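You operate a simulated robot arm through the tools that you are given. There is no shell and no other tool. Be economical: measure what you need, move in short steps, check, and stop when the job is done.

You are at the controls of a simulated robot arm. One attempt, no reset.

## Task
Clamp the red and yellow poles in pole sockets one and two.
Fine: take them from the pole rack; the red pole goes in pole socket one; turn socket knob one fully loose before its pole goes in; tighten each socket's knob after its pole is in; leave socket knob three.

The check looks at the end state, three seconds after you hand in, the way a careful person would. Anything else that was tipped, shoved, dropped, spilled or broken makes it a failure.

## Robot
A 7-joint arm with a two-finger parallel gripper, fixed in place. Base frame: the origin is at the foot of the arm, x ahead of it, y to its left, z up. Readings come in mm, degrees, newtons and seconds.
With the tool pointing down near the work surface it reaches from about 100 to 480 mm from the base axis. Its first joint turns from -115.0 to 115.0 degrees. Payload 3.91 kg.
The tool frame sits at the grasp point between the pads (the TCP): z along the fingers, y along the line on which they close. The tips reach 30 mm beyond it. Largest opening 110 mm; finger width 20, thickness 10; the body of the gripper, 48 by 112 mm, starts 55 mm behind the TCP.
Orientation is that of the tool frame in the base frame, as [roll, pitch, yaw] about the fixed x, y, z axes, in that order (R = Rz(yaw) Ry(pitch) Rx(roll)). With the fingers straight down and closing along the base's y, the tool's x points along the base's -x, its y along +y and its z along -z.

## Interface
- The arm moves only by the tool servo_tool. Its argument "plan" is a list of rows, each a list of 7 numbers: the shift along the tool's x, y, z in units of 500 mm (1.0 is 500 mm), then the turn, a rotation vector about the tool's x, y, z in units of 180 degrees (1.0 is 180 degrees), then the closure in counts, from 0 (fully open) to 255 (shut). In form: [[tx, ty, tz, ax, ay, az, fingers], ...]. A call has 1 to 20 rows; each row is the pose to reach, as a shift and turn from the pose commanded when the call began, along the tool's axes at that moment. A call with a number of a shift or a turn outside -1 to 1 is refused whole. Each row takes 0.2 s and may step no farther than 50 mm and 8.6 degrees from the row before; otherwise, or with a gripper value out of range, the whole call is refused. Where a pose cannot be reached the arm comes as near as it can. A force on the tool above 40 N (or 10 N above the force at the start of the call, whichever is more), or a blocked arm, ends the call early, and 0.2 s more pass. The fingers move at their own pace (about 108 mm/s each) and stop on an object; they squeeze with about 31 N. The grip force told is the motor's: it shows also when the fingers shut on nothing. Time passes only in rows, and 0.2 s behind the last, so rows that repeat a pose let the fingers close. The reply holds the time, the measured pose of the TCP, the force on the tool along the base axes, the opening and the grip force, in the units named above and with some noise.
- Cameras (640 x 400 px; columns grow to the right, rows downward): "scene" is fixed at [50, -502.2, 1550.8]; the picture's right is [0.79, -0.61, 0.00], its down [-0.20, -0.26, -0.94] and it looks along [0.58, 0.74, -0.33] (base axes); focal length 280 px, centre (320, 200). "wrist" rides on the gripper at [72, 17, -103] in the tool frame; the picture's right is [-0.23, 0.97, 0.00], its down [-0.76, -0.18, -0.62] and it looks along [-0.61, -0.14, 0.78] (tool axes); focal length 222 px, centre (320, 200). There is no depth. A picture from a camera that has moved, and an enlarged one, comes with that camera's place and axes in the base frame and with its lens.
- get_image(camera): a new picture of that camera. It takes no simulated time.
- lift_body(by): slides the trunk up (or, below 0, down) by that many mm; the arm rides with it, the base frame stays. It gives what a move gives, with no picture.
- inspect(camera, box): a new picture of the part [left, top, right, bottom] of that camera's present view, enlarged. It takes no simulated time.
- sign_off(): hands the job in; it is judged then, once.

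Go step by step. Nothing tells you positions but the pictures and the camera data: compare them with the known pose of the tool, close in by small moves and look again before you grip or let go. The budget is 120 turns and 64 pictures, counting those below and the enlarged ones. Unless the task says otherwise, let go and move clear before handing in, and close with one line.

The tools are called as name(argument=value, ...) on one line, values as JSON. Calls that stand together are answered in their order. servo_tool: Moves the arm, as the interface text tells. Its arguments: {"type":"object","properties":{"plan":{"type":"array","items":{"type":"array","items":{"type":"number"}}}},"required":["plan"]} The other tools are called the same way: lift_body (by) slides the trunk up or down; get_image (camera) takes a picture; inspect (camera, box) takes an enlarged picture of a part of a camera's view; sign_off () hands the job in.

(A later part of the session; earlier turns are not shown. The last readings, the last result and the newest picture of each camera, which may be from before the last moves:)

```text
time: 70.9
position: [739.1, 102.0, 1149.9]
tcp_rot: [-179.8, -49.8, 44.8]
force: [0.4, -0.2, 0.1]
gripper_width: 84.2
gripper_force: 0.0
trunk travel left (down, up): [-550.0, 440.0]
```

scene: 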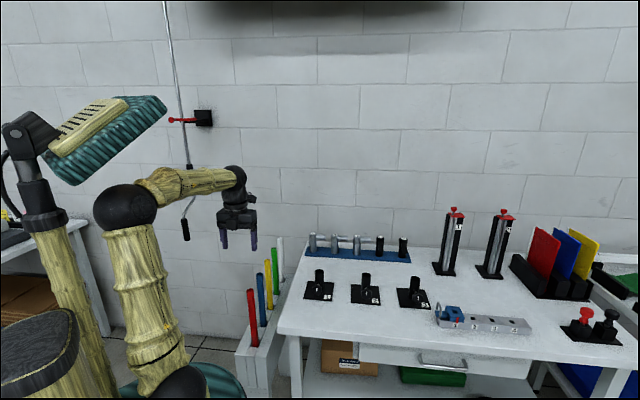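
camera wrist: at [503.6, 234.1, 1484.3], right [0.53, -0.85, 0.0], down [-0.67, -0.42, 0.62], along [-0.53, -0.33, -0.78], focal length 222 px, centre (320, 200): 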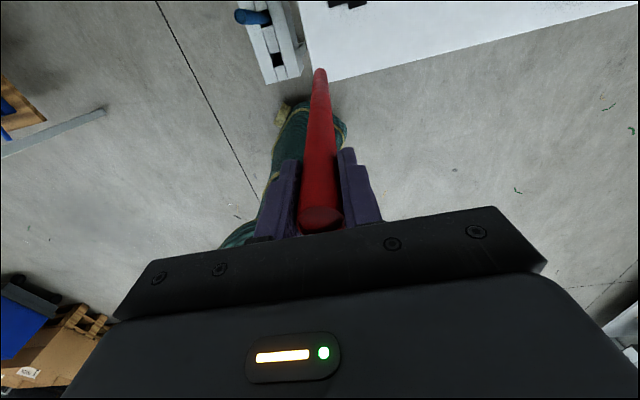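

A 40° tilt is reachable even there, so I'll use this one orientation for both poles. Moving back to a standoff behind the red pole.

servo_tool(plan=[[-0.022, -0.075, -0.0262, 0, 0, 0, 60], [-0.044, -0.15, -0.0524, 0, 0, 0, 60], [-0.066, -0.225, -0.0785, 0, 0, 0, 60], [-0.088, -0.3, -0.1047, 0, 0, 0, 60], [-0.11, -0.375, -0.131, 0, 0, 0, 80], [-0.132, -0.45, -0.157, 0, 0, 0, 80], [-0.154, -0.525, -0.1833, 0, 0, 0, 80], [-0.176, -0.6, -0.2095, 0, 0, 0, 100], [-0.198, -0.675, -0.2357, 0, 0, 0, 100], [-0.22, -0.75, -0.2618, 0, 0, 0, 100], [-0.2417, -0.824, -0.288, 0, 0, 0, 100], [-0.2417, -0.824, -0.288, 0, 0, 0, 100]])

lift_body(by=-200)

get_image(camera="wrist")

```text
time: 73.5
position: [325.4, 275.6, 1148.4]
tcp_rot: [-179.6, -49.8, 44.9]
force: [0.0, -0.5, 0.6]
gripper_width: 67.1
gripper_force: 0.0
out of reach, approached as far as the arm can: row 11, 12
trunk travel left (down, up): [-550.0, 440.0]
```

```text
time: 75.7
position: [325.4, 272.7, 951.6]
tcp_rot: [-179.5, -47.3, 44.7]
force: [-0.4, -0.8, -0.2]
gripper_width: 66.8
gripper_force: 0.2
trunk travel left (down, up): [-350.0, 640.0]
```

```text
28 pictures are left
camera wrist: at [316.3, 242.4, 1075.6], right [0.58, -0.8, -0.17], down [-0.81, -0.56, -0.14], along [0.01, 0.22, -0.98], focal length 222 px, centre (320, 200)
```

wrist: 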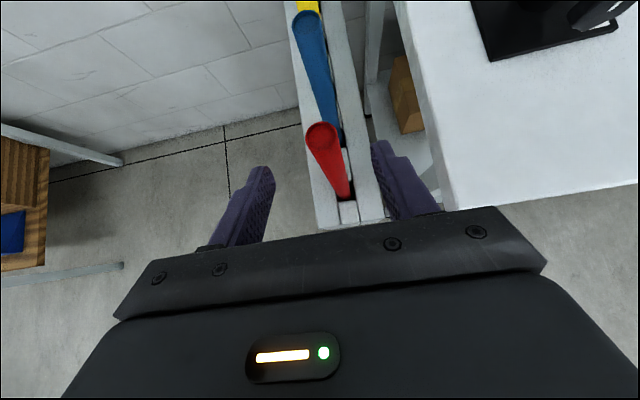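

The red pole is straight ahead at about (360, 306). I'll move forward above it, so the open fingers can come down around its top.

servo_tool(plan=[[0.033, 0.001, 0.0358, 0, 0, 0, 100], [0.066, 0.002, 0.0716, 0, 0, 0, 100], [0.066, 0.002, 0.0716, 0, 0, 0, 100]])

```text
time: 76.2
position: [276.6, 248.5, 814.8]
tcp_rot: [-179.1, -31.3, 46.4]
force: [-0.2, 0.1, -0.8]
gripper_width: 66.7
gripper_force: 0.1
trunk travel left (down, up): [-350.0, 640.0]
stopped in row 2: the arm was blocked; the commanded pose is now the measured one
```

The arm moved unexpectedly, dropping instead of advancing, and was blocked. I'll look before doing anything else.

get_image(camera="scene")

get_image(camera="wrist")

```text
27 pictures are left
```

scene: 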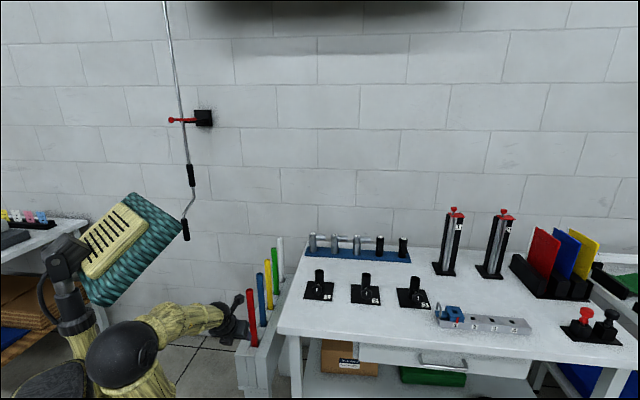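

```text
26 pictures are left
camera wrist: at [295.0, 241.2, 939.6], right [0.58, -0.81, -0.13], down [-0.79, -0.59, 0.14], along [-0.19, 0.02, -0.98], focal length 222 px, centre (320, 200)
```

wrist: 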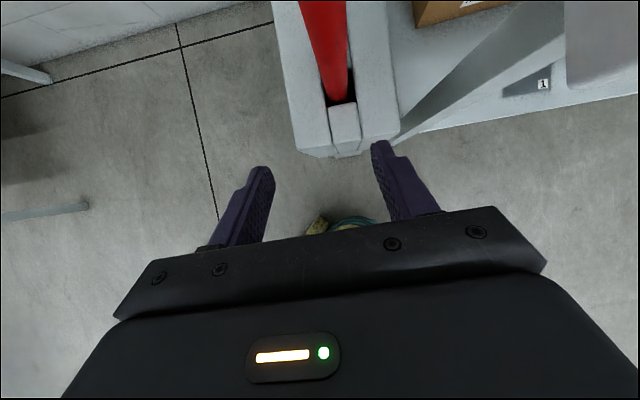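

Nothing seems touched, but the arm is in an awkward folded configuration. I'll raise the trunk to get clear.

lift_body(by=250)

servo_tool(plan=[[0, 0.02, -0.04, 0, 0, 0, 100], [0, 0.04, -0.08, 0, 0, 0, 100], [0, 0.06, -0.12, 0, 0, 0, 100]])

```text
time: 78.8
position: [277.0, 250.1, 1068.5]
tcp_rot: [-179.2, -31.9, 46.9]
force: [0.4, -0.5, -0.6]
gripper_width: 67.2
gripper_force: 0.0
trunk travel left (down, up): [-600.0, 390.0]
```

```text
time: 79.6
position: [288.5, 221.3, 1107.5]
tcp_rot: [-179.2, -31.9, 46.8]
force: [-0.2, 0.2, 0.2]
gripper_width: 66.7
gripper_force: 0.1
out of reach, approached as far as the arm can: row 3
trunk travel left (down, up): [-600.0, 390.0]
```

It responds normally now. I'll move outward and upward to a comfortable posture.

servo_tool(plan=[[0.036, 0.032, 0.004, 0, 0, 0, 100], [0.072, 0.064, 0.008, 0, 0, 0, 100], [0.108, 0.096, 0.012, 0, 0, 0, 100], [0.144, 0.128, 0.015, 0, 0, 0, 100], [0.178, 0.16, 0.017, 0, 0, 0, 100], [0.178, 0.16, 0.017, 0, 0, 0, 100]])

get_image(camera="scene")

```text
time: 81.0
position: [402.4, 225.4, 1147.8]
tcp_rot: [-179.3, -31.9, 46.8]
force: [-0.2, -0.4, -0.2]
gripper_width: 67.0
gripper_force: 0.2
trunk travel left (down, up): [-600.0, 390.0]
```

```text
25 pictures are left
```

scene: 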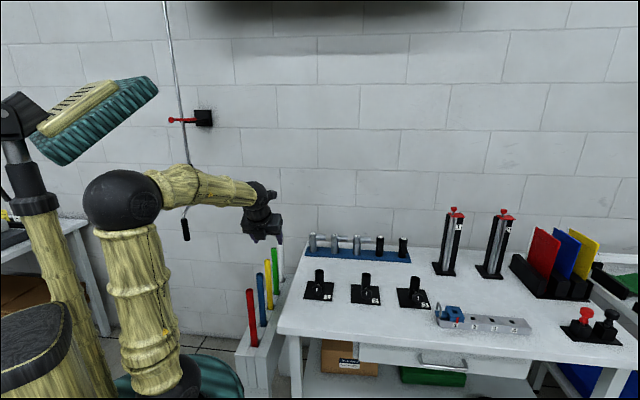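

Posture is fine again. I'll go above the red pole with a 45° tilt, staying well away from the folded limit.

servo_tool(plan=[[0.012, -0.044, 0.008, -0.0013, 0.018, 0.0021, 100], [0.024, -0.087, 0.015, -0.0026, 0.036, 0.0042, 100], [0.036, -0.131, 0.022, -0.004, 0.054, 0.0064, 100], [0.047, -0.174, 0.03, -0.0053, 0.072, 0.0085, 100], [0.047, -0.174, 0.03, -0.0053, 0.072, 0.0085, 100]])

```text
time: 82.2
position: [355.9, 303.5, 1147.9]
tcp_rot: [-178.8, -44.9, 44.6]
force: [-0.2, -0.5, -0.1]
gripper_width: 66.9
gripper_force: 0.1
trunk travel left (down, up): [-600.0, 390.0]
```

Above the red pole. A small correction, then lower with the trunk to just above its top.

servo_tool(plan=[[0.0076, 0.0022, 0.0076, 0, 0, 0, 100], [0.0076, 0.0022, 0.0076, 0, 0, 0, 100]])

lift_body(by=-190)

get_image(camera="wrist")

```text
time: 82.8
position: [360.5, 306.4, 1147.7]
tcp_rot: [-178.8, -44.9, 44.6]
force: [0.4, 0.0, -0.3]
gripper_width: 66.9
gripper_force: 0.0
trunk travel left (down, up): [-600.0, 390.0]
```

```text
time: 84.9
position: [359.6, 306.5, 958.1]
tcp_rot: [-178.8, -44.9, 44.6]
force: [0.2, -0.4, -0.7]
gripper_width: 67.0
gripper_force: 0.0
trunk travel left (down, up): [-410.0, 580.0]
```

```text
24 pictures are left
camera wrist: at [357.4, 278.1, 1081.9], right [0.58, -0.8, -0.17], down [-0.81, -0.57, -0.09], along [-0.03, 0.2, -0.98], focal length 222 px, centre (320, 200)
```

wrist: 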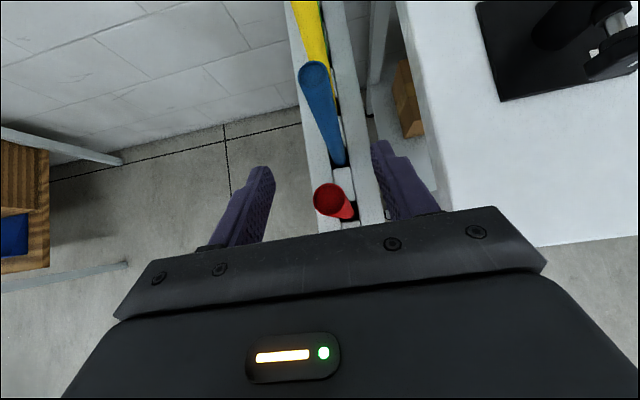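

Aligned. Lowering 85 mm around the pole's top, then gripping.

lift_body(by=-85)

servo_tool(plan=[[0, 0, 0, 0, 0, 0, 150], [0, 0, 0, 0, 0, 0, 200], [0, 0, 0, 0, 0, 0, 255], [0, 0, 0, 0, 0, 0, 255]])

lift_body(by=440)

inspect(camera="scene", box=[140, 60, 460, 320])

```text
time: 86.1
position: [361.0, 307.2, 873.1]
tcp_rot: [-178.7, -44.9, 44.7]
force: [-0.7, 0.3, 0.8]
gripper_width: 66.9
gripper_force: 0.1
trunk travel left (down, up): [-325.0, 665.0]
```

```text
time: 87.1
position: [360.0, 306.2, 874.2]
tcp_rot: [-178.9, -44.9, 44.5]
force: [1.7, -2.4, -0.3]
gripper_width: 24.1
gripper_force: 30.8
trunk travel left (down, up): [-325.0, 665.0]
```

```text
refused: 440 is not a number from -400 to 400
```

```text
1.54 times, centred on (300, 190) of scene
camera zoom: at [50.0, -502.2, 1550.8], right [0.79, -0.61, 0.0], down [-0.2, -0.26, -0.94], along [0.58, 0.74, -0.33], focal length 430 px, centre (351, 215)
```

zoom: 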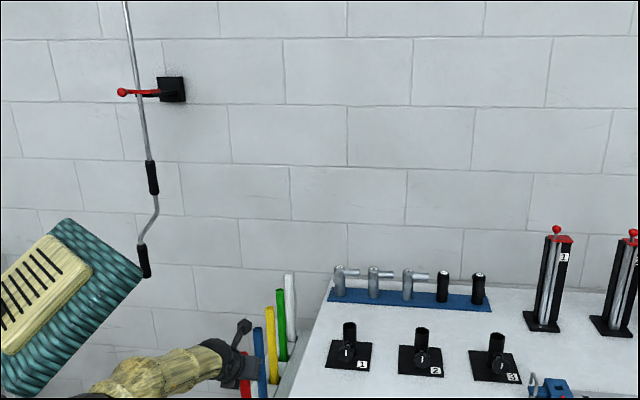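

Red is gripped. Lifting in two steps (400 mm limit per call).

lift_body(by=400)

lift_body(by=60)

servo_tool(plan=[[0.012, 0.03, 0.012, 0, 0, 0, 255], [0.03, 0.08, 0.03, 0, 0, 0, 255], [0.05, 0.13, 0.05, 0, 0, 0, 255], [0.07, 0.18, 0.07, 0, 0, 0, 255], [0.09, 0.23, 0.09, 0, 0, 0, 255], [0.11, 0.28, 0.11, 0, 0, 0, 255], [0.13, 0.33, 0.13, 0, 0, 0, 255], [0.148, 0.38, 0.148, 0, 0, 0, 255], [0.164, 0.42, 0.164, 0, 0, 0, 255], [0.176, 0.462, 0.176, 0, 0, 0, 255], [0.176, 0.462, 0.176, 0, 0, 0, 255]])

inspect(camera="scene", box=[260, 100, 420, 310])

```text
time: 90.9
position: [360.7, 307.0, 1273.0]
tcp_rot: [-178.7, -44.8, 44.5]
force: [0.1, 0.0, -1.8]
gripper_width: 24.0
gripper_force: 31.1
trunk travel left (down, up): [-725.0, 265.0]
```

```text
time: 91.9
position: [360.6, 307.1, 1334.2]
tcp_rot: [-178.8, -44.9, 44.7]
force: [-0.8, -0.7, -1.9]
gripper_width: 24.0
gripper_force: 30.9
trunk travel left (down, up): [-785.0, 205.0]
```

```text
time: 94.3
position: [612.2, 233.0, 1331.6]
tcp_rot: [-178.8, -44.9, 44.6]
force: [0.1, 0.7, 0.0]
gripper_width: 24.2
gripper_force: 30.6
trunk travel left (down, up): [-785.0, 205.0]
```

```text
1.90 times, centred on (340, 205) of scene
camera zoom: at [50.0, -502.2, 1550.8], right [0.79, -0.61, 0.0], down [-0.2, -0.26, -0.94], along [0.58, 0.74, -0.33], focal length 532 px, centre (282, 190)
```

zoom: 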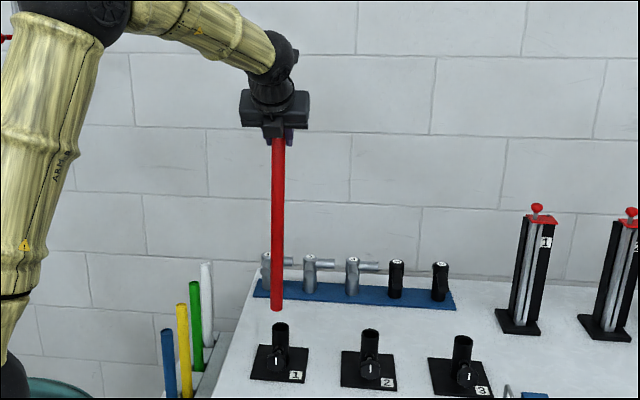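

The red pole hangs over socket 1, its bottom about 40 mm above the tube. I'll lower 30 mm and zoom in for alignment.

lift_body(by=-28)

inspect(camera="scene", box=[295, 245, 345, 295])

get_image(camera="wrist")

```text
time: 95.1
position: [610.8, 232.7, 1302.1]
tcp_rot: [-178.8, -44.9, 44.6]
force: [0.7, 0.2, -0.8]
gripper_width: 23.8
gripper_force: 31.6
trunk travel left (down, up): [-757.0, 233.0]
```

```text
8.00 times, centred on (320, 270) of scene
camera zoom: at [50.0, -502.2, 1550.8], right [0.79, -0.61, 0.0], down [-0.2, -0.26, -0.94], along [0.58, 0.74, -0.33], focal length 2237 px, centre (320, -360)
```

zoom: 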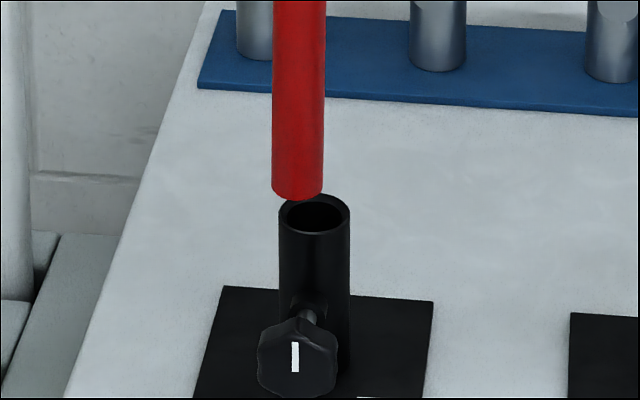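

```text
20 pictures are left
camera wrist: at [608.7, 204.0, 1425.9], right [0.58, -0.8, -0.17], down [-0.81, -0.57, -0.09], along [-0.03, 0.2, -0.98], focal length 222 px, centre (320, 200)
```

wrist: 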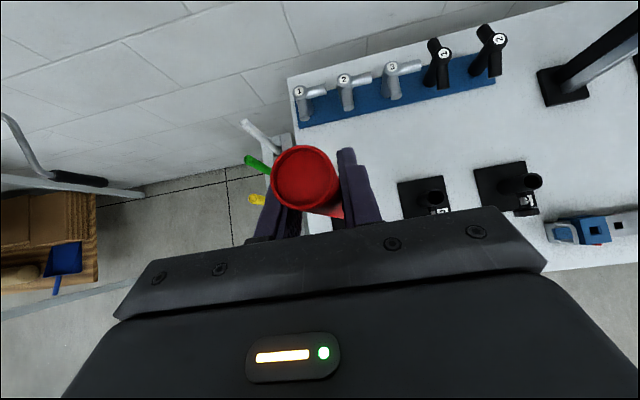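

The pole leans about 0.9° sideways and is off by about 8 mm to the left at the bottom. I'll straighten it, shift 2.6 mm, and lower a little to re-check.

servo_tool(plan=[[0.0004, 0.0052, 0.0004, -0.0035, 0.0006, -0.0035, 255], [0.0004, 0.0052, 0.0004, -0.0035, 0.0006, -0.0035, 255], [0.0004, 0.0052, 0.0004, -0.0035, 0.0006, -0.0035, 255]])

lift_body(by=-9)

inspect(camera="scene", box=[300, 230, 340, 270])

```text
time: 95.9
position: [613.5, 230.4, 1302.3]
tcp_rot: [179.9, -45.0, 45.4]
force: [-0.3, -0.5, -1.4]
gripper_width: 24.1
gripper_force: 31.2
trunk travel left (down, up): [-757.0, 233.0]
```

```text
time: 96.5
position: [614.0, 230.3, 1294.0]
tcp_rot: [179.9, -45.0, 45.5]
force: [0.1, 0.1, -1.7]
gripper_width: 23.9
gripper_force: 31.2
trunk travel left (down, up): [-748.0, 242.0]
```

```text
10.00 times, centred on (320, 250) of scene
camera zoom: at [50.0, -502.2, 1550.8], right [0.79, -0.61, 0.0], down [-0.2, -0.26, -0.94], along [0.58, 0.74, -0.33], focal length 2796 px, centre (320, -300)
```

zoom: 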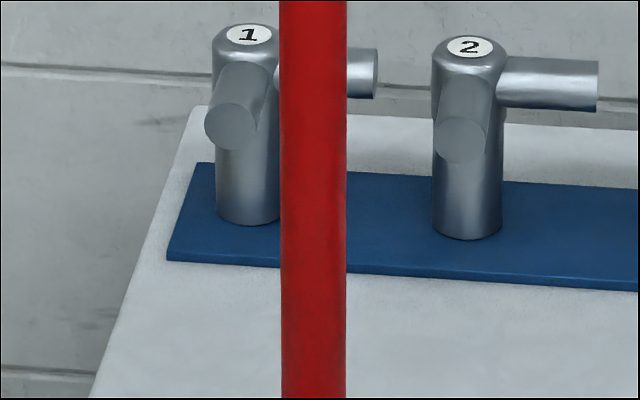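

The pole is now vertical in this view and lines up laterally, but my crop missed the socket. Looking a bit lower.

inspect(camera="scene", box=[300, 255, 340, 295])

```text
10.00 times, centred on (320, 275) of scene
camera zoom: at [50.0, -502.2, 1550.8], right [0.79, -0.61, 0.0], down [-0.2, -0.26, -0.94], along [0.58, 0.74, -0.33], focal length 2796 px, centre (320, -550)
```

zoom: 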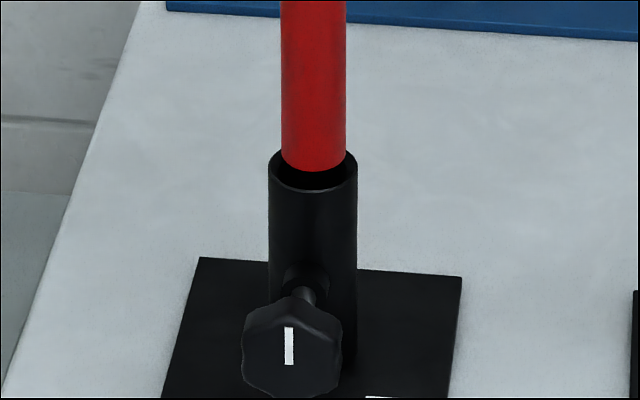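

Laterally centred; the bore looks about 29 mm wide against the 24 mm pole, with the tip about 7–9 mm above it. I'll lower gently by servo, watching force.

servo_tool(plan=[[-0.005, 0, 0.005, 0, 0, 0, 255], [-0.01, 0, 0.01, 0, 0, 0, 255], [-0.015, 0, 0.015, 0, 0, 0, 255], [-0.02, 0, 0.02, 0, 0, 0, 255], [-0.025, 0, 0.025, 0, 0, 0, 255], [-0.03, 0, 0.03, 0, 0, 0, 255], [-0.03, 0, 0.03, 0, 0, 0, 255]])

```text
time: 98.0
position: [614.0, 231.3, 1270.5]
tcp_rot: [-180.0, -44.7, 45.6]
force: [0.7, 0.6, -1.5]
gripper_width: 24.0
gripper_force: 31.5
trunk travel left (down, up): [-748.0, 242.0]
```

No contact force after 23 mm, so it should be entering. Continuing down.

servo_tool(plan=[[-0.01, 0, 0.01, 0, 0, 0, 255], [-0.02, 0, 0.02, 0, 0, 0, 255], [-0.03, 0, 0.03, 0, 0, 0, 255], [-0.04, 0, 0.04, 0, 0, 0, 255], [-0.05, 0, 0.05, 0, 0, 0, 255], [-0.06, 0, 0.06, 0, 0, 0, 255], [-0.07, 0, 0.07, 0, 0, 0, 255], [-0.08, 0, 0.08, 0, 0, 0, 255], [-0.08, 0, 0.08, 0, 0, 0, 255]])

inspect(camera="scene", box=[290, 235, 350, 305])

```text
time: 100.0
position: [613.1, 231.2, 1215.9]
tcp_rot: [180.0, -44.9, 45.5]
force: [-0.1, 1.4, -0.7]
gripper_width: 24.0
gripper_force: 30.7
trunk travel left (down, up): [-748.0, 242.0]
```

```text
5.71 times, centred on (320, 270) of scene
camera zoom: at [50.0, -502.2, 1550.8], right [0.79, -0.61, 0.0], down [-0.2, -0.26, -0.94], along [0.58, 0.74, -0.33], focal length 1598 px, centre (320, -200)
```

zoom: 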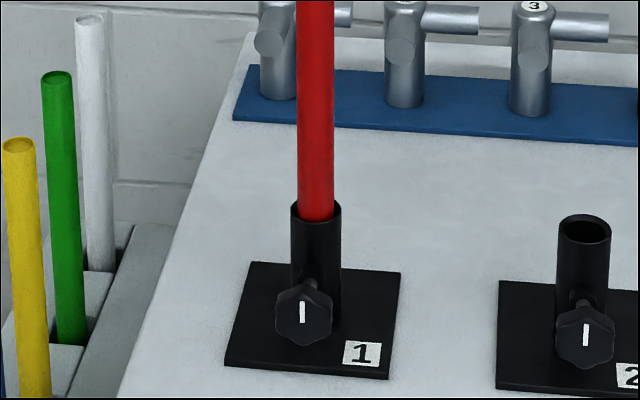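

The pole is inside the tube. Lowering until it bottoms.

servo_tool(plan=[[-0.004, 0, 0.004, 0, 0, 0, 255], [-0.008, 0, 0.008, 0, 0, 0, 255], [-0.012, 0, 0.012, 0, 0, 0, 255], [-0.016, 0, 0.016, 0, 0, 0, 255], [-0.02, 0, 0.02, 0, 0, 0, 255], [-0.024, 0, 0.024, 0, 0, 0, 255], [-0.028, 0, 0.028, 0, 0, 0, 255], [-0.032, 0, 0.032, 0, 0, 0, 255]])

```text
time: 101.8
position: [612.8, 229.9, 1196.2]
tcp_rot: [179.6, -45.3, 45.5]
force: [-0.4, 2.5, 29.4]
gripper_width: 25.0
gripper_force: 30.9
trunk travel left (down, up): [-748.0, 242.0]
```

It bottomed at z≈1196. Releasing, backing off, and turning toward knob 1.

servo_tool(plan=[[0, 0, 0, 0, 0, 0, 200], [0, 0, 0, 0, 0, 0, 130], [0, 0, 0, 0, 0, 0, 80], [0, 0, -0.05, 0, 0, 0, 80], [0, 0, -0.12, 0, 0, 0, 80], [0, 0, -0.2, 0, 0, 0, 80], [-0.04, 0, -0.24, 0, 0.03, 0, 80], [-0.08, 0, -0.26, 0, 0.07, 0, 80], [-0.12, 0, -0.27, 0, 0.11, 0, 80], [-0.15, 0, -0.28, 0, 0.15, 0, 80], [-0.17, 0, -0.283, 0, 0.194, 0, 80], [-0.17, 0, -0.283, 0, 0.194, 0, 80]])

lift_body(by=-300)

get_image(camera="wrist")

```text
time: 104.5
position: [501.4, 117.6, 1233.2]
tcp_rot: [179.5, -80.0, 45.9]
force: [0.0, 0.3, 0.0]
gripper_width: 75.7
gripper_force: 0.0
trunk travel left (down, up): [-748.0, 242.0]
```

```text
time: 107.5
position: [501.2, 117.6, 933.9]
tcp_rot: [179.7, -80.0, 45.7]
force: [-0.4, -0.1, -0.3]
gripper_width: 75.4
gripper_force: 0.0
trunk travel left (down, up): [-448.0, 542.0]
```

```text
16 pictures are left
camera wrist: at [449.9, 42.6, 1022.3], right [0.67, -0.71, -0.22], down [-0.65, -0.41, -0.64], along [0.37, 0.57, -0.73], focal length 222 px, centre (320, 200)
```

wrist: 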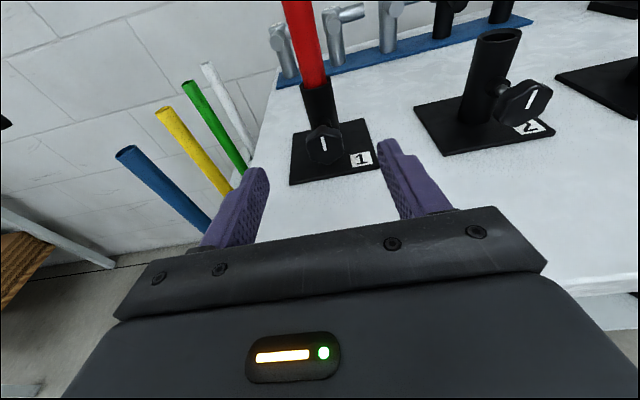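

Pole 1 stands in its socket. I'll go straddle knob 1 again and grip it to tighten.

servo_tool(plan=[[-0.02, 0, 0.04, -0.0043, 0, 0.0008, 93], [-0.0395, -0.001, 0.08, -0.0043, 0, 0.0008, 93], [-0.0395, -0.001, 0.12, -0.0043, 0, 0.0008, 93], [-0.0395, -0.001, 0.16, -0.0043, 0, 0.0008, 93], [-0.0395, -0.001, 0.19, -0.0043, 0, 0.0008, 93], [-0.0395, -0.001, 0.19, -0.0043, 0, 0.0008, 93], [-0.0395, -0.001, 0.19, -0.0043, 0, 0.0008, 180], [-0.0395, -0.001, 0.19, -0.0043, 0, 0.0008, 255], [-0.0395, -0.001, 0.19, -0.0043, 0, 0.0008, 255]])

inspect(camera="wrist", box=[220, 90, 420, 250])

```text
time: 109.5
position: [564.3, 180.7, 896.9]
tcp_rot: [179.7, -79.9, 44.8]
force: [4.6, -0.7, 0.9]
gripper_width: 37.9
gripper_force: 45.2
trunk travel left (down, up): [-448.0, 542.0]
```

```text
2.50 times, centred on (320, 170) of wrist
camera zoom: at [511.7, 107.6, 985.9], right [0.66, -0.72, -0.22], down [-0.66, -0.4, -0.64], along [0.37, 0.57, -0.73], focal length 555 px, centre (320, 275)
```

zoom: 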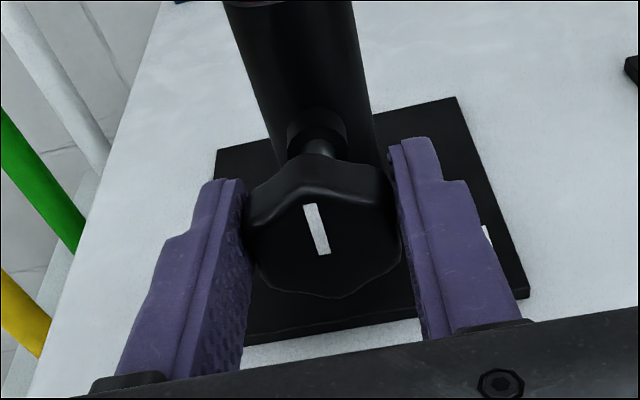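

Knob gripped with the mark at 12. Turning clockwise 35°, then regripping 60° back.

servo_tool(plan=[[0, 0, 0, 0.0068, 0, 0.0383, 255], [0, 0, 0, 0.0135, 0, 0.0766, 255], [0, 0, 0, 0.0203, 0, 0.1149, 255], [0, 0, 0, 0.027, 0, 0.1532, 255], [0, 0, 0, 0.0338, 0, 0.1915, 255], [0, 0, 0, 0.0338, 0, 0.1915, 110], [0, 0, 0, 0.0338, 0, 0.1915, 110], [0, 0, 0, 0.0255, 0, 0.1446, 110], [0, 0, 0, 0.0173, 0, 0.0977, 110], [0, 0, 0, 0.009, 0, 0.0508, 110], [0, 0, 0, 0.0007, 0, 0.0039, 110], [0, 0, 0, -0.0076, 0, -0.043, 110], [0, 0, 0, -0.0158, 0, -0.0899, 110], [0, 0, 0, -0.0241, 0, -0.1368, 110], [0, 0, 0, -0.0241, 0, -0.1368, 255], [0, 0, 0, -0.0241, 0, -0.1368, 255], [0, 0, 0, -0.0241, 0, -0.1368, 255]])

servo_tool(plan=[[0, 0, 0, 0.0083, 0, 0.0469, 255], [0, 0, 0, 0.0165, 0, 0.0938, 255], [0, 0, 0, 0.0248, 0, 0.1407, 255], [0, 0, 0, 0.0331, 0, 0.1876, 255], [0, 0, 0, 0.0414, 0, 0.2345, 255], [0, 0, 0, 0.0496, 0, 0.2814, 255], [0, 0, 0, 0.0579, 0, 0.3283, 255], [0, 0, 0, 0.0579, 0, 0.3283, 255]])

inspect(camera="wrist", box=[220, 90, 420, 250])

```text
time: 113.0
position: [562.8, 183.9, 896.5]
tcp_rot: [110.8, -62.9, 111.9]
force: [-10.8, 5.3, -9.3]
gripper_width: 37.8
gripper_force: 45.3
trunk travel left (down, up): [-448.0, 542.0]
```

```text
time: 114.8
position: [566.5, 179.6, 895.6]
tcp_rot: [-104.2, -53.6, -28.4]
force: [12.5, -7.7, -8.3]
gripper_width: 37.5
gripper_force: 44.8
trunk travel left (down, up): [-448.0, 542.0]
```

```text
2.50 times, centred on (320, 170) of wrist
camera zoom: at [547.4, 70.8, 958.9], right [0.44, -0.51, -0.74], down [-0.89, -0.15, -0.42], along [0.1, 0.85, -0.52], focal length 555 px, centre (320, 275)
```

zoom: 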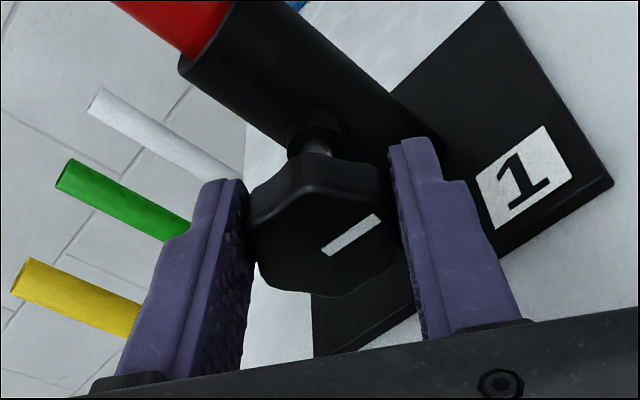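

Turned 95° so far without a stop. I'll do one more full 60° cycle.

servo_tool(plan=[[0, 0, 0, 0, 0, 0, 110], [0, 0, 0, 0, 0, 0, 110], [0, 0, 0, -0.0083, 0, -0.0469, 110], [0, 0, 0, -0.0165, 0, -0.0938, 110], [0, 0, 0, -0.0248, 0, -0.1407, 110], [0, 0, 0, -0.0331, 0, -0.1876, 110], [0, 0, 0, -0.0414, 0, -0.2345, 110], [0, 0, 0, -0.0496, 0, -0.2814, 110], [0, 0, 0, -0.0579, 0, -0.3283, 110], [0, 0, 0, -0.0579, 0, -0.3283, 255], [0, 0, 0, -0.0579, 0, -0.3283, 255], [0, 0, 0, -0.0579, 0, -0.3283, 255], [0, 0, 0, -0.0496, 0, -0.2814, 255], [0, 0, 0, -0.0414, 0, -0.2345, 255], [0, 0, 0, -0.0331, 0, -0.1876, 255], [0, 0, 0, -0.0248, 0, -0.1407, 255], [0, 0, 0, -0.0165, 0, -0.0938, 255], [0, 0, 0, -0.0083, 0, -0.0469, 255], [0, 0, 0, 0, 0, 0, 255], [0, 0, 0, 0, 0, 0, 255]])

servo_tool(plan=[[0, 0, 0, 0, 0, 0, 110], [0, 0, 0, 0, 0, 0, 110], [0, 0, 0, -0.0083, 0, -0.0469, 110], [0, 0, 0, -0.0165, 0, -0.0938, 110], [0, 0, 0, -0.0248, 0, -0.1407, 110], [0, 0, 0, -0.0331, 0, -0.1876, 110], [0, 0, 0, -0.0414, 0, -0.2345, 110], [0, 0, 0, -0.0496, 0, -0.2814, 110], [0, 0, 0, -0.0579, 0, -0.3283, 110], [0, 0, 0, -0.0579, 0, -0.3283, 255], [0, 0, 0, -0.0579, 0, -0.3283, 255], [0, 0, 0, -0.0579, 0, -0.3283, 255], [0, 0, 0, -0.0496, 0, -0.2814, 255], [0, 0, 0, -0.0414, 0, -0.2345, 255], [0, 0, 0, -0.0331, 0, -0.1876, 255], [0, 0, 0, -0.0248, 0, -0.1407, 255], [0, 0, 0, -0.0165, 0, -0.0938, 255], [0, 0, 0, -0.0083, 0, -0.0469, 255], [0, 0, 0, 0, 0, 0, 255], [0, 0, 0, 0, 0, 0, 255]])

inspect(camera="wrist", box=[220, 90, 420, 250])

```text
time: 119.0
position: [565.9, 179.4, 895.6]
tcp_rot: [-104.2, -53.5, -28.3]
force: [0.9, -13.3, -18.7]
gripper_width: 37.8
gripper_force: 45.0
trunk travel left (down, up): [-448.0, 542.0]
```

```text
time: 123.2
position: [567.2, 179.4, 895.7]
tcp_rot: [-104.2, -53.6, -28.4]
force: [15.0, -12.2, -2.5]
gripper_width: 37.9
gripper_force: 44.9
trunk travel left (down, up): [-448.0, 542.0]
```

```text
2.50 times, centred on (320, 170) of wrist
camera zoom: at [547.5, 70.6, 959.2], right [0.44, -0.51, -0.74], down [-0.89, -0.15, -0.42], along [0.1, 0.85, -0.52], focal length 555 px, centre (320, 275)
```

zoom: 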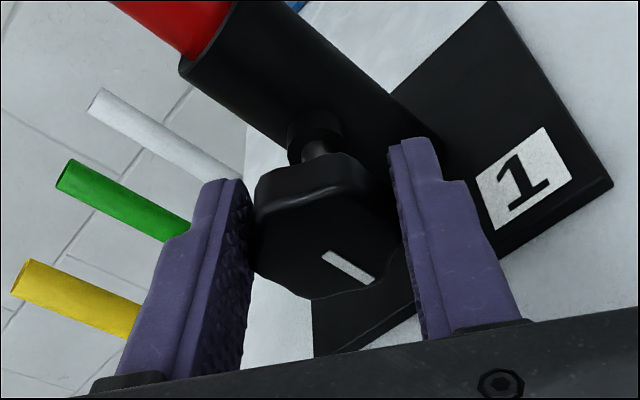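

The knob reached its tight stop (slipped in the fingers with the mark near 6 o'clock). Releasing, levelling, backing away and checking.

servo_tool(plan=[[0, 0, 0, 0, 0, 0, 93], [0, 0, 0, 0, 0, 0, 93], [0, 0, 0, -0.0068, 0, -0.0383, 93], [0, 0, 0, -0.0135, 0, -0.0766, 93], [0, 0, 0, -0.0203, 0, -0.1149, 93], [0, 0, 0, -0.027, 0, -0.1532, 93], [0, 0, 0, -0.0338, 0, -0.1915, 93], [-0.0174, 0, -0.0985, -0.0338, 0, -0.1915, 93], [-0.0348, 0, -0.197, -0.0338, 0, -0.1915, 93], [-0.0348, 0, -0.197, -0.0338, 0, -0.1915, 93]])

get_image(camera="wrist")

```text
time: 125.5
position: [493.7, 112.7, 896.8]
tcp_rot: [179.7, -79.8, 45.1]
force: [-0.3, 0.6, 0.0]
gripper_width: 69.7
gripper_force: 0.1
trunk travel left (down, up): [-448.0, 542.0]
```

```text
12 pictures are left
camera wrist: at [441.2, 37.7, 985.1], right [0.66, -0.72, -0.22], down [-0.66, -0.4, -0.64], along [0.37, 0.57, -0.73], focal length 222 px, centre (320, 200)
```

wrist: 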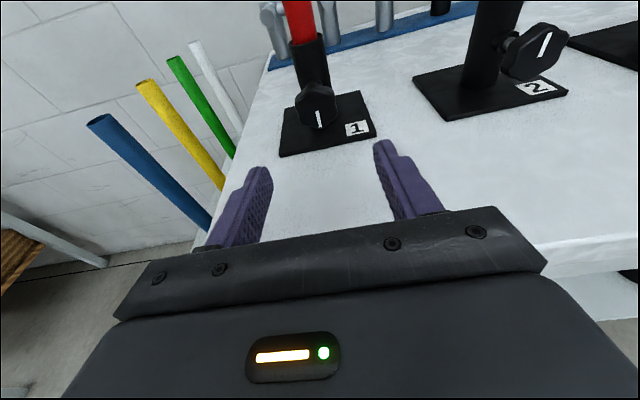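

Knob 1 is back at its tight mark, with red clamped. Yellow should be at about (503, 450), 100 mm behind blue. I'll rise and go over it with the 45° tilt, moving sideways first to stay clear of the red pole.

lift_body(by=300)

servo_tool(plan=[[0.033, -0.078, -0.006, 0, -0.032, 0, 100], [0.066, -0.155, -0.012, 0, -0.065, 0, 100], [0.099, -0.232, -0.018, 0, -0.097, 0, 100], [0.132, -0.309, -0.024, 0, -0.13, 0, 100], [0.165, -0.386, -0.03, 0, -0.162, 0, 100], [0.197, -0.463, -0.035, 0, -0.194, 0, 100], [0.211, -0.463, 0.045, 0, -0.194, 0, 100], [0.225, -0.463, 0.125, 0, -0.194, 0, 100], [0.239, -0.463, 0.205, 0, -0.194, 0, 100], [0.253, -0.463, 0.285, 0, -0.194, 0, 100], [0.268, -0.463, 0.366, 0, -0.194, 0, 100], [0.282, -0.463, 0.447, 0, -0.194, 0, 100], [0.282, -0.463, 0.447, 0, -0.194, 0, 100]])

lift_body(by=-320)

get_image(camera="wrist")

```text
time: 128.4
position: [494.4, 113.3, 1196.1]
tcp_rot: [179.7, -79.9, 44.9]
force: [0.6, -0.1, 0.2]
gripper_width: 69.6
gripper_force: 0.1
trunk travel left (down, up): [-748.0, 242.0]
```

```text
time: 131.2
position: [475.2, 418.4, 1303.7]
tcp_rot: [-179.9, -44.9, 44.6]
force: [-0.1, 0.2, 0.0]
gripper_width: 67.0
gripper_force: 0.0
out of reach, approached as far as the arm can: row 11, 12, 13
trunk travel left (down, up): [-748.0, 242.0]
```

```text
time: 134.4
position: [473.0, 419.9, 984.6]
tcp_rot: [179.9, -45.0, 44.8]
force: [0.4, -0.7, 0.5]
gripper_width: 67.0
gripper_force: 0.0
trunk travel left (down, up): [-428.0, 562.0]
```

```text
11 pictures are left
camera wrist: at [469.5, 391.1, 1107.1], right [0.57, -0.81, -0.16], down [-0.82, -0.56, -0.1], along [-0.01, 0.19, -0.98], focal length 222 px, centre (320, 200)
```

wrist: 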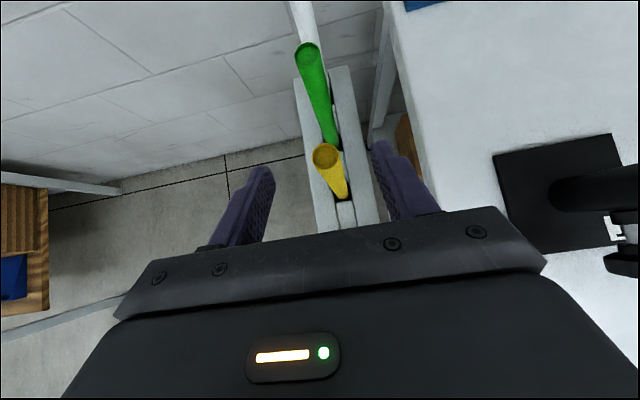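

The arm stops about 42 mm short of yellow with the tool pointing along the radial direction. The tilt must stay, but yaw is free, so I'll try swinging the yaw 30° and then advancing at this safe height.

servo_tool(plan=[[0, 0, 0, 0.0295, 0, -0.0295, 100], [0, 0, 0, 0.059, 0, -0.059, 100], [0, 0, 0, 0.0885, 0, -0.0885, 100], [0, 0, 0, 0.1179, 0, -0.1179, 100], [0.03, 0, 0.03, 0.1179, 0, -0.1179, 100], [0.061, 0, 0.061, 0.1179, 0, -0.1179, 100], [0.061, 0, 0.061, 0.1179, 0, -0.1179, 100]])

```text
time: 136.0
position: [448.5, 409.3, 993.5]
tcp_rot: [179.9, -45.0, 74.7]
force: [0.0, 0.5, -0.4]
gripper_width: 66.8
gripper_force: 0.0
out of reach, approached as far as the arm can: row 2, 3, 4, 5, 6, 7
trunk travel left (down, up): [-428.0, 562.0]
```

Still limited. Earlier data showed reach growing when the arm is higher relative to the trunk, so I'll return the yaw to 45° and try the same target 100 mm higher.

servo_tool(plan=[[0.03, 0, -0.03, -0.0295, 0, 0.0295, 100], [0.06, 0, -0.06, -0.059, 0, 0.059, 100], [0.1, 0, -0.1, -0.0885, 0, 0.0885, 100], [0.141, 0, -0.141, -0.1179, 0, 0.1179, 100], [0.166, 0.03, -0.116, -0.1179, 0, 0.1179, 100], [0.191, 0.06, -0.091, -0.1179, 0, 0.1179, 100], [0.217, 0.085, -0.066, -0.1179, 0, 0.1179, 100], [0.217, 0.085, -0.066, -0.1179, 0, 0.1179, 100]])

```text
time: 137.8
position: [473.0, 431.5, 1097.4]
tcp_rot: [179.8, -45.0, 44.6]
force: [0.1, 0.4, -0.2]
gripper_width: 66.4
gripper_force: 0.1
out of reach, approached as far as the arm can: row 6, 7, 8
trunk travel left (down, up): [-428.0, 562.0]
```

Only slightly better. I'll look at the arm's posture to understand what limits it.

get_image(camera="scene")

```text
10 pictures are left
```

scene: 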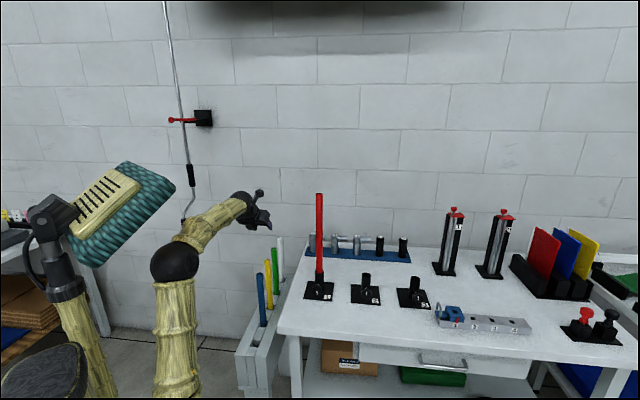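

The upper arm stands vertical here, apparently a singular posture, whereas it leaned forward when reaching out near socket 1. I'll rise above the red pole, extend there so the arm leans, then sweep back toward yellow staying extended.

lift_body(by=275)

servo_tool(plan=[[-0.03, 0.062, -0.006, 0, 0, 0, 100], [-0.06, 0.124, -0.012, 0, 0, 0, 100], [-0.09, 0.186, -0.018, 0, 0, 0, 100], [-0.115, 0.248, -0.026, 0, 0, 0, 100], [-0.14, 0.31, -0.034, 0, 0, 0, 100], [-0.165, 0.372, -0.04, 0, 0, 0, 100], [-0.19, 0.434, -0.045, 0, 0, 0, 100], [-0.219, 0.492, -0.049, 0, 0, 0, 100], [-0.196, 0.515, -0.026, 0, 0, 0, 100], [-0.173, 0.538, -0.003, 0, 0, 0, 100], [-0.15, 0.56, 0.02, 0, 0, 0, 100], [-0.127, 0.56, 0.043, 0, 0, 0, 100], [-0.127, 0.56, 0.043, 0, 0, 0, 100]])

```text
time: 140.6
position: [472.8, 430.8, 1371.0]
tcp_rot: [179.9, -45.0, 44.7]
force: [0.6, -0.2, 0.7]
gripper_width: 67.0
gripper_force: 0.1
trunk travel left (down, up): [-703.0, 287.0]
```

```text
time: 143.4
position: [558.9, 206.5, 1319.3]
tcp_rot: [179.9, -45.0, 44.7]
force: [0.0, -0.5, 0.6]
gripper_width: 66.7
gripper_force: 0.2
out of reach, approached as far as the arm can: row 7, 8, 9, 10, 11, 12, 13
trunk travel left (down, up): [-703.0, 287.0]
```

It's stuck in the singular branch (earlier this same spot was reachable). I'll retract toward the base to unfold it, then extend again.

servo_tool(plan=[[-0.035, -0.062, -0.035, 0, 0, 0, 100], [-0.07, -0.124, -0.07, 0, 0, 0, 100], [-0.105, -0.186, -0.105, 0, 0, 0, 100], [-0.139, -0.248, -0.139, 0, 0, 0, 100], [-0.175, -0.248, -0.103, 0, 0, 0, 100], [-0.235, -0.248, -0.043, 0, 0, 0, 100], [-0.235, -0.248, -0.043, 0, 0, 0, 100]])

lift_body(by=60)

servo_tool(plan=[[0.02, 0.05, 0.02, 0, 0, 0, 100], [0.04, 0.1, 0.04, 0, 0, 0, 100], [0.06, 0.15, 0.06, 0, 0, 0, 100], [0.09, 0.19, 0.09, 0, 0, 0, 100], [0.12, 0.21, 0.12, 0, 0, 0, 100], [0.15, 0.22, 0.15, 0, 0, 0, 100], [0.18, 0.23, 0.18, 0, 0, 0, 100], [0.21, 0.24, 0.21, 0, 0, 0, 100], [0.21, 0.24, 0.21, 0, 0, 0, 100]])

```text
time: 145.0
position: [401.1, 227.1, 1249.0]
tcp_rot: [179.8, -45.1, 44.8]
force: [0.4, -0.3, 1.2]
gripper_width: 66.9
gripper_force: 0.1
trunk travel left (down, up): [-703.0, 287.0]
```

```text
time: 146.0
position: [401.6, 226.4, 1309.3]
tcp_rot: [179.9, -45.0, 44.6]
force: [-1.0, 0.8, 0.4]
gripper_width: 66.9
gripper_force: 0.0
trunk travel left (down, up): [-763.0, 227.0]
```

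```text
time: 148.0
position: [594.0, 243.5, 1308.4]
tcp_rot: [179.9, -45.0, 44.8]
force: [-0.7, 0.2, -0.7]
gripper_width: 67.0
gripper_force: 0.1
trunk travel left (down, up): [-763.0, 227.0]
```

Back on the good branch. Now I'll extend a little and sweep toward yellow while turning the yaw along with the arm.

servo_tool(plan=[[0.035, 0, 0.035, 0, 0, 0, 100], [0.07, 0, 0.07, 0, 0, 0, 100], [0.085, -0.04, 0.085, 0.007, 0, -0.007, 100], [0.09, -0.09, 0.09, 0.015, 0, -0.015, 100], [0.1, -0.15, 0.1, 0.025, 0, -0.025, 100], [0.108, -0.21, 0.108, 0.035, 0, -0.035, 100], [0.112, -0.27, 0.112, 0.045, 0, -0.045, 100], [0.114, -0.33, 0.114, 0.055, 0, -0.055, 100], [0.116, -0.38, 0.116, 0.064, 0, -0.064, 100], [0.116, -0.42, 0.116, 0.0707, 0, -0.0707, 100], [0.116, -0.42, 0.116, 0.0707, 0, -0.0707, 100]])

```text
time: 150.4
position: [503.5, 452.5, 1310.0]
tcp_rot: [-179.9, -45.0, 62.7]
force: [-0.6, -0.4, 0.3]
gripper_width: 67.0
gripper_force: 0.2
trunk travel left (down, up): [-763.0, 227.0]
```

Over yellow at last. Lowering to just above its top and checking alignment.

lift_body(by=-345)

get_image(camera="wrist")

```text
time: 153.8
position: [503.0, 452.0, 966.0]
tcp_rot: [179.9, -45.1, 62.8]
force: [0.7, -0.4, 0.1]
gripper_width: 66.6
gripper_force: 0.0
trunk travel left (down, up): [-418.0, 572.0]
```

```text
9 pictures are left
camera wrist: at [507.1, 424.2, 1089.0], right [0.79, -0.59, -0.16], down [-0.61, -0.79, -0.1], along [-0.07, 0.17, -0.98], focal length 222 px, centre (320, 200)
```

wrist: 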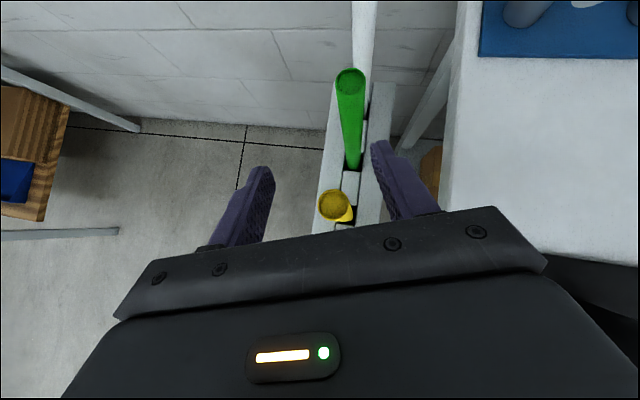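

Yellow is at about (502, 446), so I'll correct by 6 mm, lower to 26 mm below its top (clear of blue), and grip.

servo_tool(plan=[[-0.0082, 0.0037, -0.0082, 0, 0, 0, 100], [-0.0082, 0.0037, -0.0082, 0, 0, 0, 100]])

lift_body(by=-73)

servo_tool(plan=[[0, 0, 0, 0, 0, 0, 150], [0, 0, 0, 0, 0, 0, 200], [0, 0, 0, 0, 0, 0, 255], [0, 0, 0, 0, 0, 0, 255]])

```text
time: 154.4
position: [501.5, 445.5, 965.5]
tcp_rot: [179.9, -44.9, 62.7]
force: [-0.3, -0.4, 0.2]
gripper_width: 67.0
gripper_force: 0.0
trunk travel left (down, up): [-418.0, 572.0]
```

```text
time: 155.5
position: [503.1, 445.3, 892.4]
tcp_rot: [179.9, -45.1, 62.7]
force: [-0.5, -0.2, 0.9]
gripper_width: 66.9
gripper_force: 0.1
trunk travel left (down, up): [-345.0, 645.0]
```

```text
time: 156.5
position: [502.7, 445.3, 891.9]
tcp_rot: [-180.0, -45.1, 62.7]
force: [-0.8, -0.2, 0.5]
gripper_width: 24.3
gripper_force: 31.6
trunk travel left (down, up): [-345.0, 645.0]
```

Yellow gripped. I'll lift it clear, then bring it inward around the red pole toward the socket 2 side.

lift_body(by=400)

lift_body(by=65)

servo_tool(plan=[[-0.04, 0.007, -0.04, -0.01, 0, 0.01, 255], [-0.09, 0.015, -0.09, -0.022, 0, 0.022, 255], [-0.14, 0.024, -0.14, -0.034, 0, 0.034, 255], [-0.19, 0.032, -0.19, -0.046, 0, 0.046, 255], [-0.24, 0.04, -0.24, -0.058, 0, 0.058, 255], [-0.2926, 0.049, -0.2926, -0.0695, 0, 0.0695, 255], [-0.3226, 0.1048, -0.3226, -0.0695, 0, 0.0695, 255], [-0.3526, 0.1606, -0.3526, -0.0695, 0, 0.0695, 255], [-0.3826, 0.2164, -0.3826, -0.0695, 0, 0.0695, 255], [-0.4126, 0.2722, -0.4126, -0.0695, 0, 0.0695, 255], [-0.4426, 0.328, -0.4426, -0.0695, 0, 0.0695, 255], [-0.473, 0.3836, -0.473, -0.0695, 0, 0.0695, 255], [-0.473, 0.3836, -0.473, -0.0695, 0, 0.0695, 255]])

```text
time: 160.3
position: [502.6, 444.9, 1292.9]
tcp_rot: [179.8, -45.0, 62.7]
force: [0.1, 0.0, -1.7]
gripper_width: 24.0
gripper_force: 30.8
trunk travel left (down, up): [-745.0, 245.0]
```

```text
time: 161.4
position: [502.5, 446.6, 1358.2]
tcp_rot: [-179.9, -45.0, 62.8]
force: [0.1, -0.8, -1.5]
gripper_width: 24.0
gripper_force: 31.2
trunk travel left (down, up): [-810.0, 180.0]
```

```text
time: 164.2
position: [519.7, 58.9, 1356.5]
tcp_rot: [179.8, -45.0, 45.0]
force: [-0.9, -0.4, -1.6]
gripper_width: 24.1
gripper_force: 31.5
trunk travel left (down, up): [-810.0, 180.0]
```

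Now extending out over socket 2.

servo_tool(plan=[[0.033, 0.031, 0.033, 0, 0, 0, 255], [0.066, 0.063, 0.066, 0, 0, 0, 255], [0.1, 0.094, 0.1, 0, 0, 0, 255], [0.133, 0.125, 0.133, 0, 0, 0, 255], [0.166, 0.157, 0.166, 0, 0, 0, 255], [0.199, 0.188, 0.199, 0, 0, 0, 255], [0.232, 0.219, 0.232, 0, 0, 0, 255], [0.2654, 0.2506, 0.2654, 0, 0, 0, 255], [0.2654, 0.2506, 0.2654, 0, 0, 0, 255]])

```text
time: 166.2
position: [738.4, 102.4, 1358.3]
tcp_rot: [179.9, -45.0, 44.9]
force: [-0.7, -0.5, -0.8]
gripper_width: 24.2
gripper_force: 31.3
trunk travel left (down, up): [-810.0, 180.0]
```

Over socket 2. Lowering to about 10 mm above the tube and zooming in to align.

lift_body(by=-42)

inspect(camera="scene", box=[341, 246, 391, 296])

```text
time: 167.0
position: [738.7, 103.9, 1316.4]
tcp_rot: [179.9, -45.0, 45.0]
force: [0.4, -0.2, -0.5]
gripper_width: 24.0
gripper_force: 30.9
trunk travel left (down, up): [-768.0, 222.0]
```

```text
8.00 times, centred on (366, 271) of scene
camera zoom: at [50.0, -502.2, 1550.8], right [0.79, -0.61, 0.0], down [-0.2, -0.26, -0.94], along [0.58, 0.74, -0.33], focal length 2237 px, centre (-48, -368)
```

zoom: 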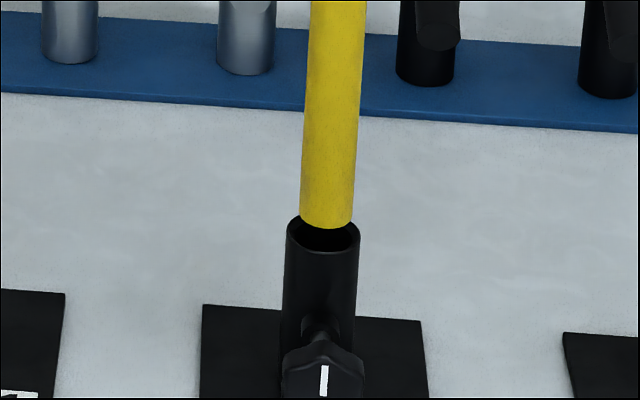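

The yellow pole is vertical in view, centred within about 1 mm, with the tip about 11 mm above the bore. Lowering gently.

servo_tool(plan=[[0, -0.0014, 0, 0, 0, 0, 255], [-0.006, -0.0014, 0.006, 0, 0, 0, 255], [-0.012, -0.0014, 0.012, 0, 0, 0, 255], [-0.018, -0.0014, 0.018, 0, 0, 0, 255], [-0.024, -0.0014, 0.024, 0, 0, 0, 255], [-0.03, -0.0014, 0.03, 0, 0, 0, 255], [-0.036, -0.0014, 0.036, 0, 0, 0, 255], [-0.042, -0.0014, 0.042, 0, 0, 0, 255], [-0.042, -0.0014, 0.042, 0, 0, 0, 255]])

```text
time: 169.0
position: [736.3, 103.7, 1290.8]
tcp_rot: [179.6, -45.3, 45.3]
force: [0.2, 1.0, 29.4]
gripper_width: 24.2
gripper_force: 30.8
trunk travel left (down, up): [-768.0, 222.0]
```

Contact at z≈1291 with 29 N. I'll look at where the tip is.

inspect(camera="scene", box=[346, 256, 386, 296])

```text
10.00 times, centred on (366, 276) of scene
camera zoom: at [50.0, -502.2, 1550.8], right [0.79, -0.61, 0.0], down [-0.2, -0.26, -0.94], along [0.58, 0.74, -0.33], focal length 2796 px, centre (-140, -560)
```

zoom: 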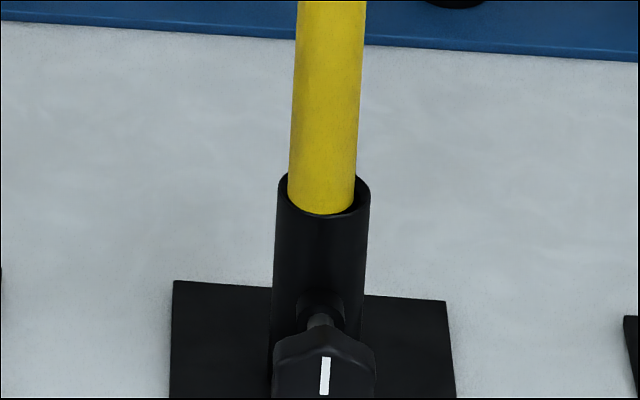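

I need a tighter look at the rim to tell whether the tip is inside or caught.

inspect(camera="scene", box=[370, 270, 386, 280])

```text
16.00 times, centred on (378, 275) of scene
camera zoom: at [50.0, -502.2, 1550.8], right [0.79, -0.61, 0.0], down [-0.2, -0.26, -0.94], along [0.58, 0.74, -0.33], focal length 4473 px, centre (-608, -1000)
```

zoom: 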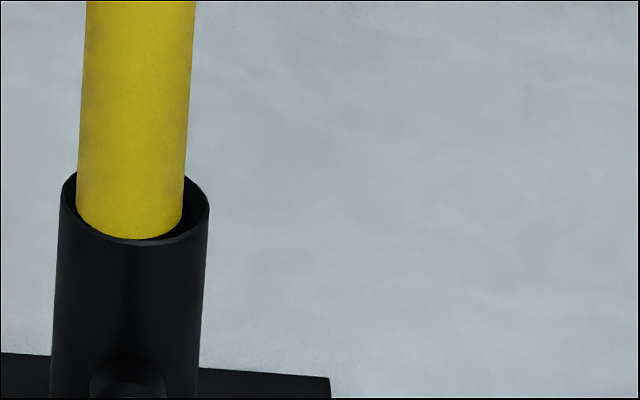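

The tip's own edge is visible, so it is caught on the rim about 2 mm toward the camera and 1 mm left, and the pole slid slightly in the grip. I'll raise it 6 mm, shift by that amount, and try again gently.

servo_tool(plan=[[0.0085, 0, -0.0085, 0, 0, 0, 255], [0.0145, 0.0014, -0.0085, 0, 0, 0, 255], [0.0145, 0.0014, -0.0085, 0, 0, 0, 255], [0.0085, 0.0014, -0.0025, 0, 0, 0, 255], [0.0045, 0.0014, 0.0015, 0, 0, 0, 255], [0.0005, 0.0014, 0.0055, 0, 0, 0, 255], [-0.004, 0.0014, 0.01, 0, 0, 0, 255], [-0.008, 0.0014, 0.014, 0, 0, 0, 255], [-0.008, 0.0014, 0.014, 0, 0, 0, 255]])

```text
time: 171.0
position: [740.8, 105.2, 1277.8]
tcp_rot: [-179.9, -45.0, 45.1]
force: [0.6, 0.9, -1.0]
gripper_width: 24.3
gripper_force: 30.8
trunk travel left (down, up): [-768.0, 222.0]
```

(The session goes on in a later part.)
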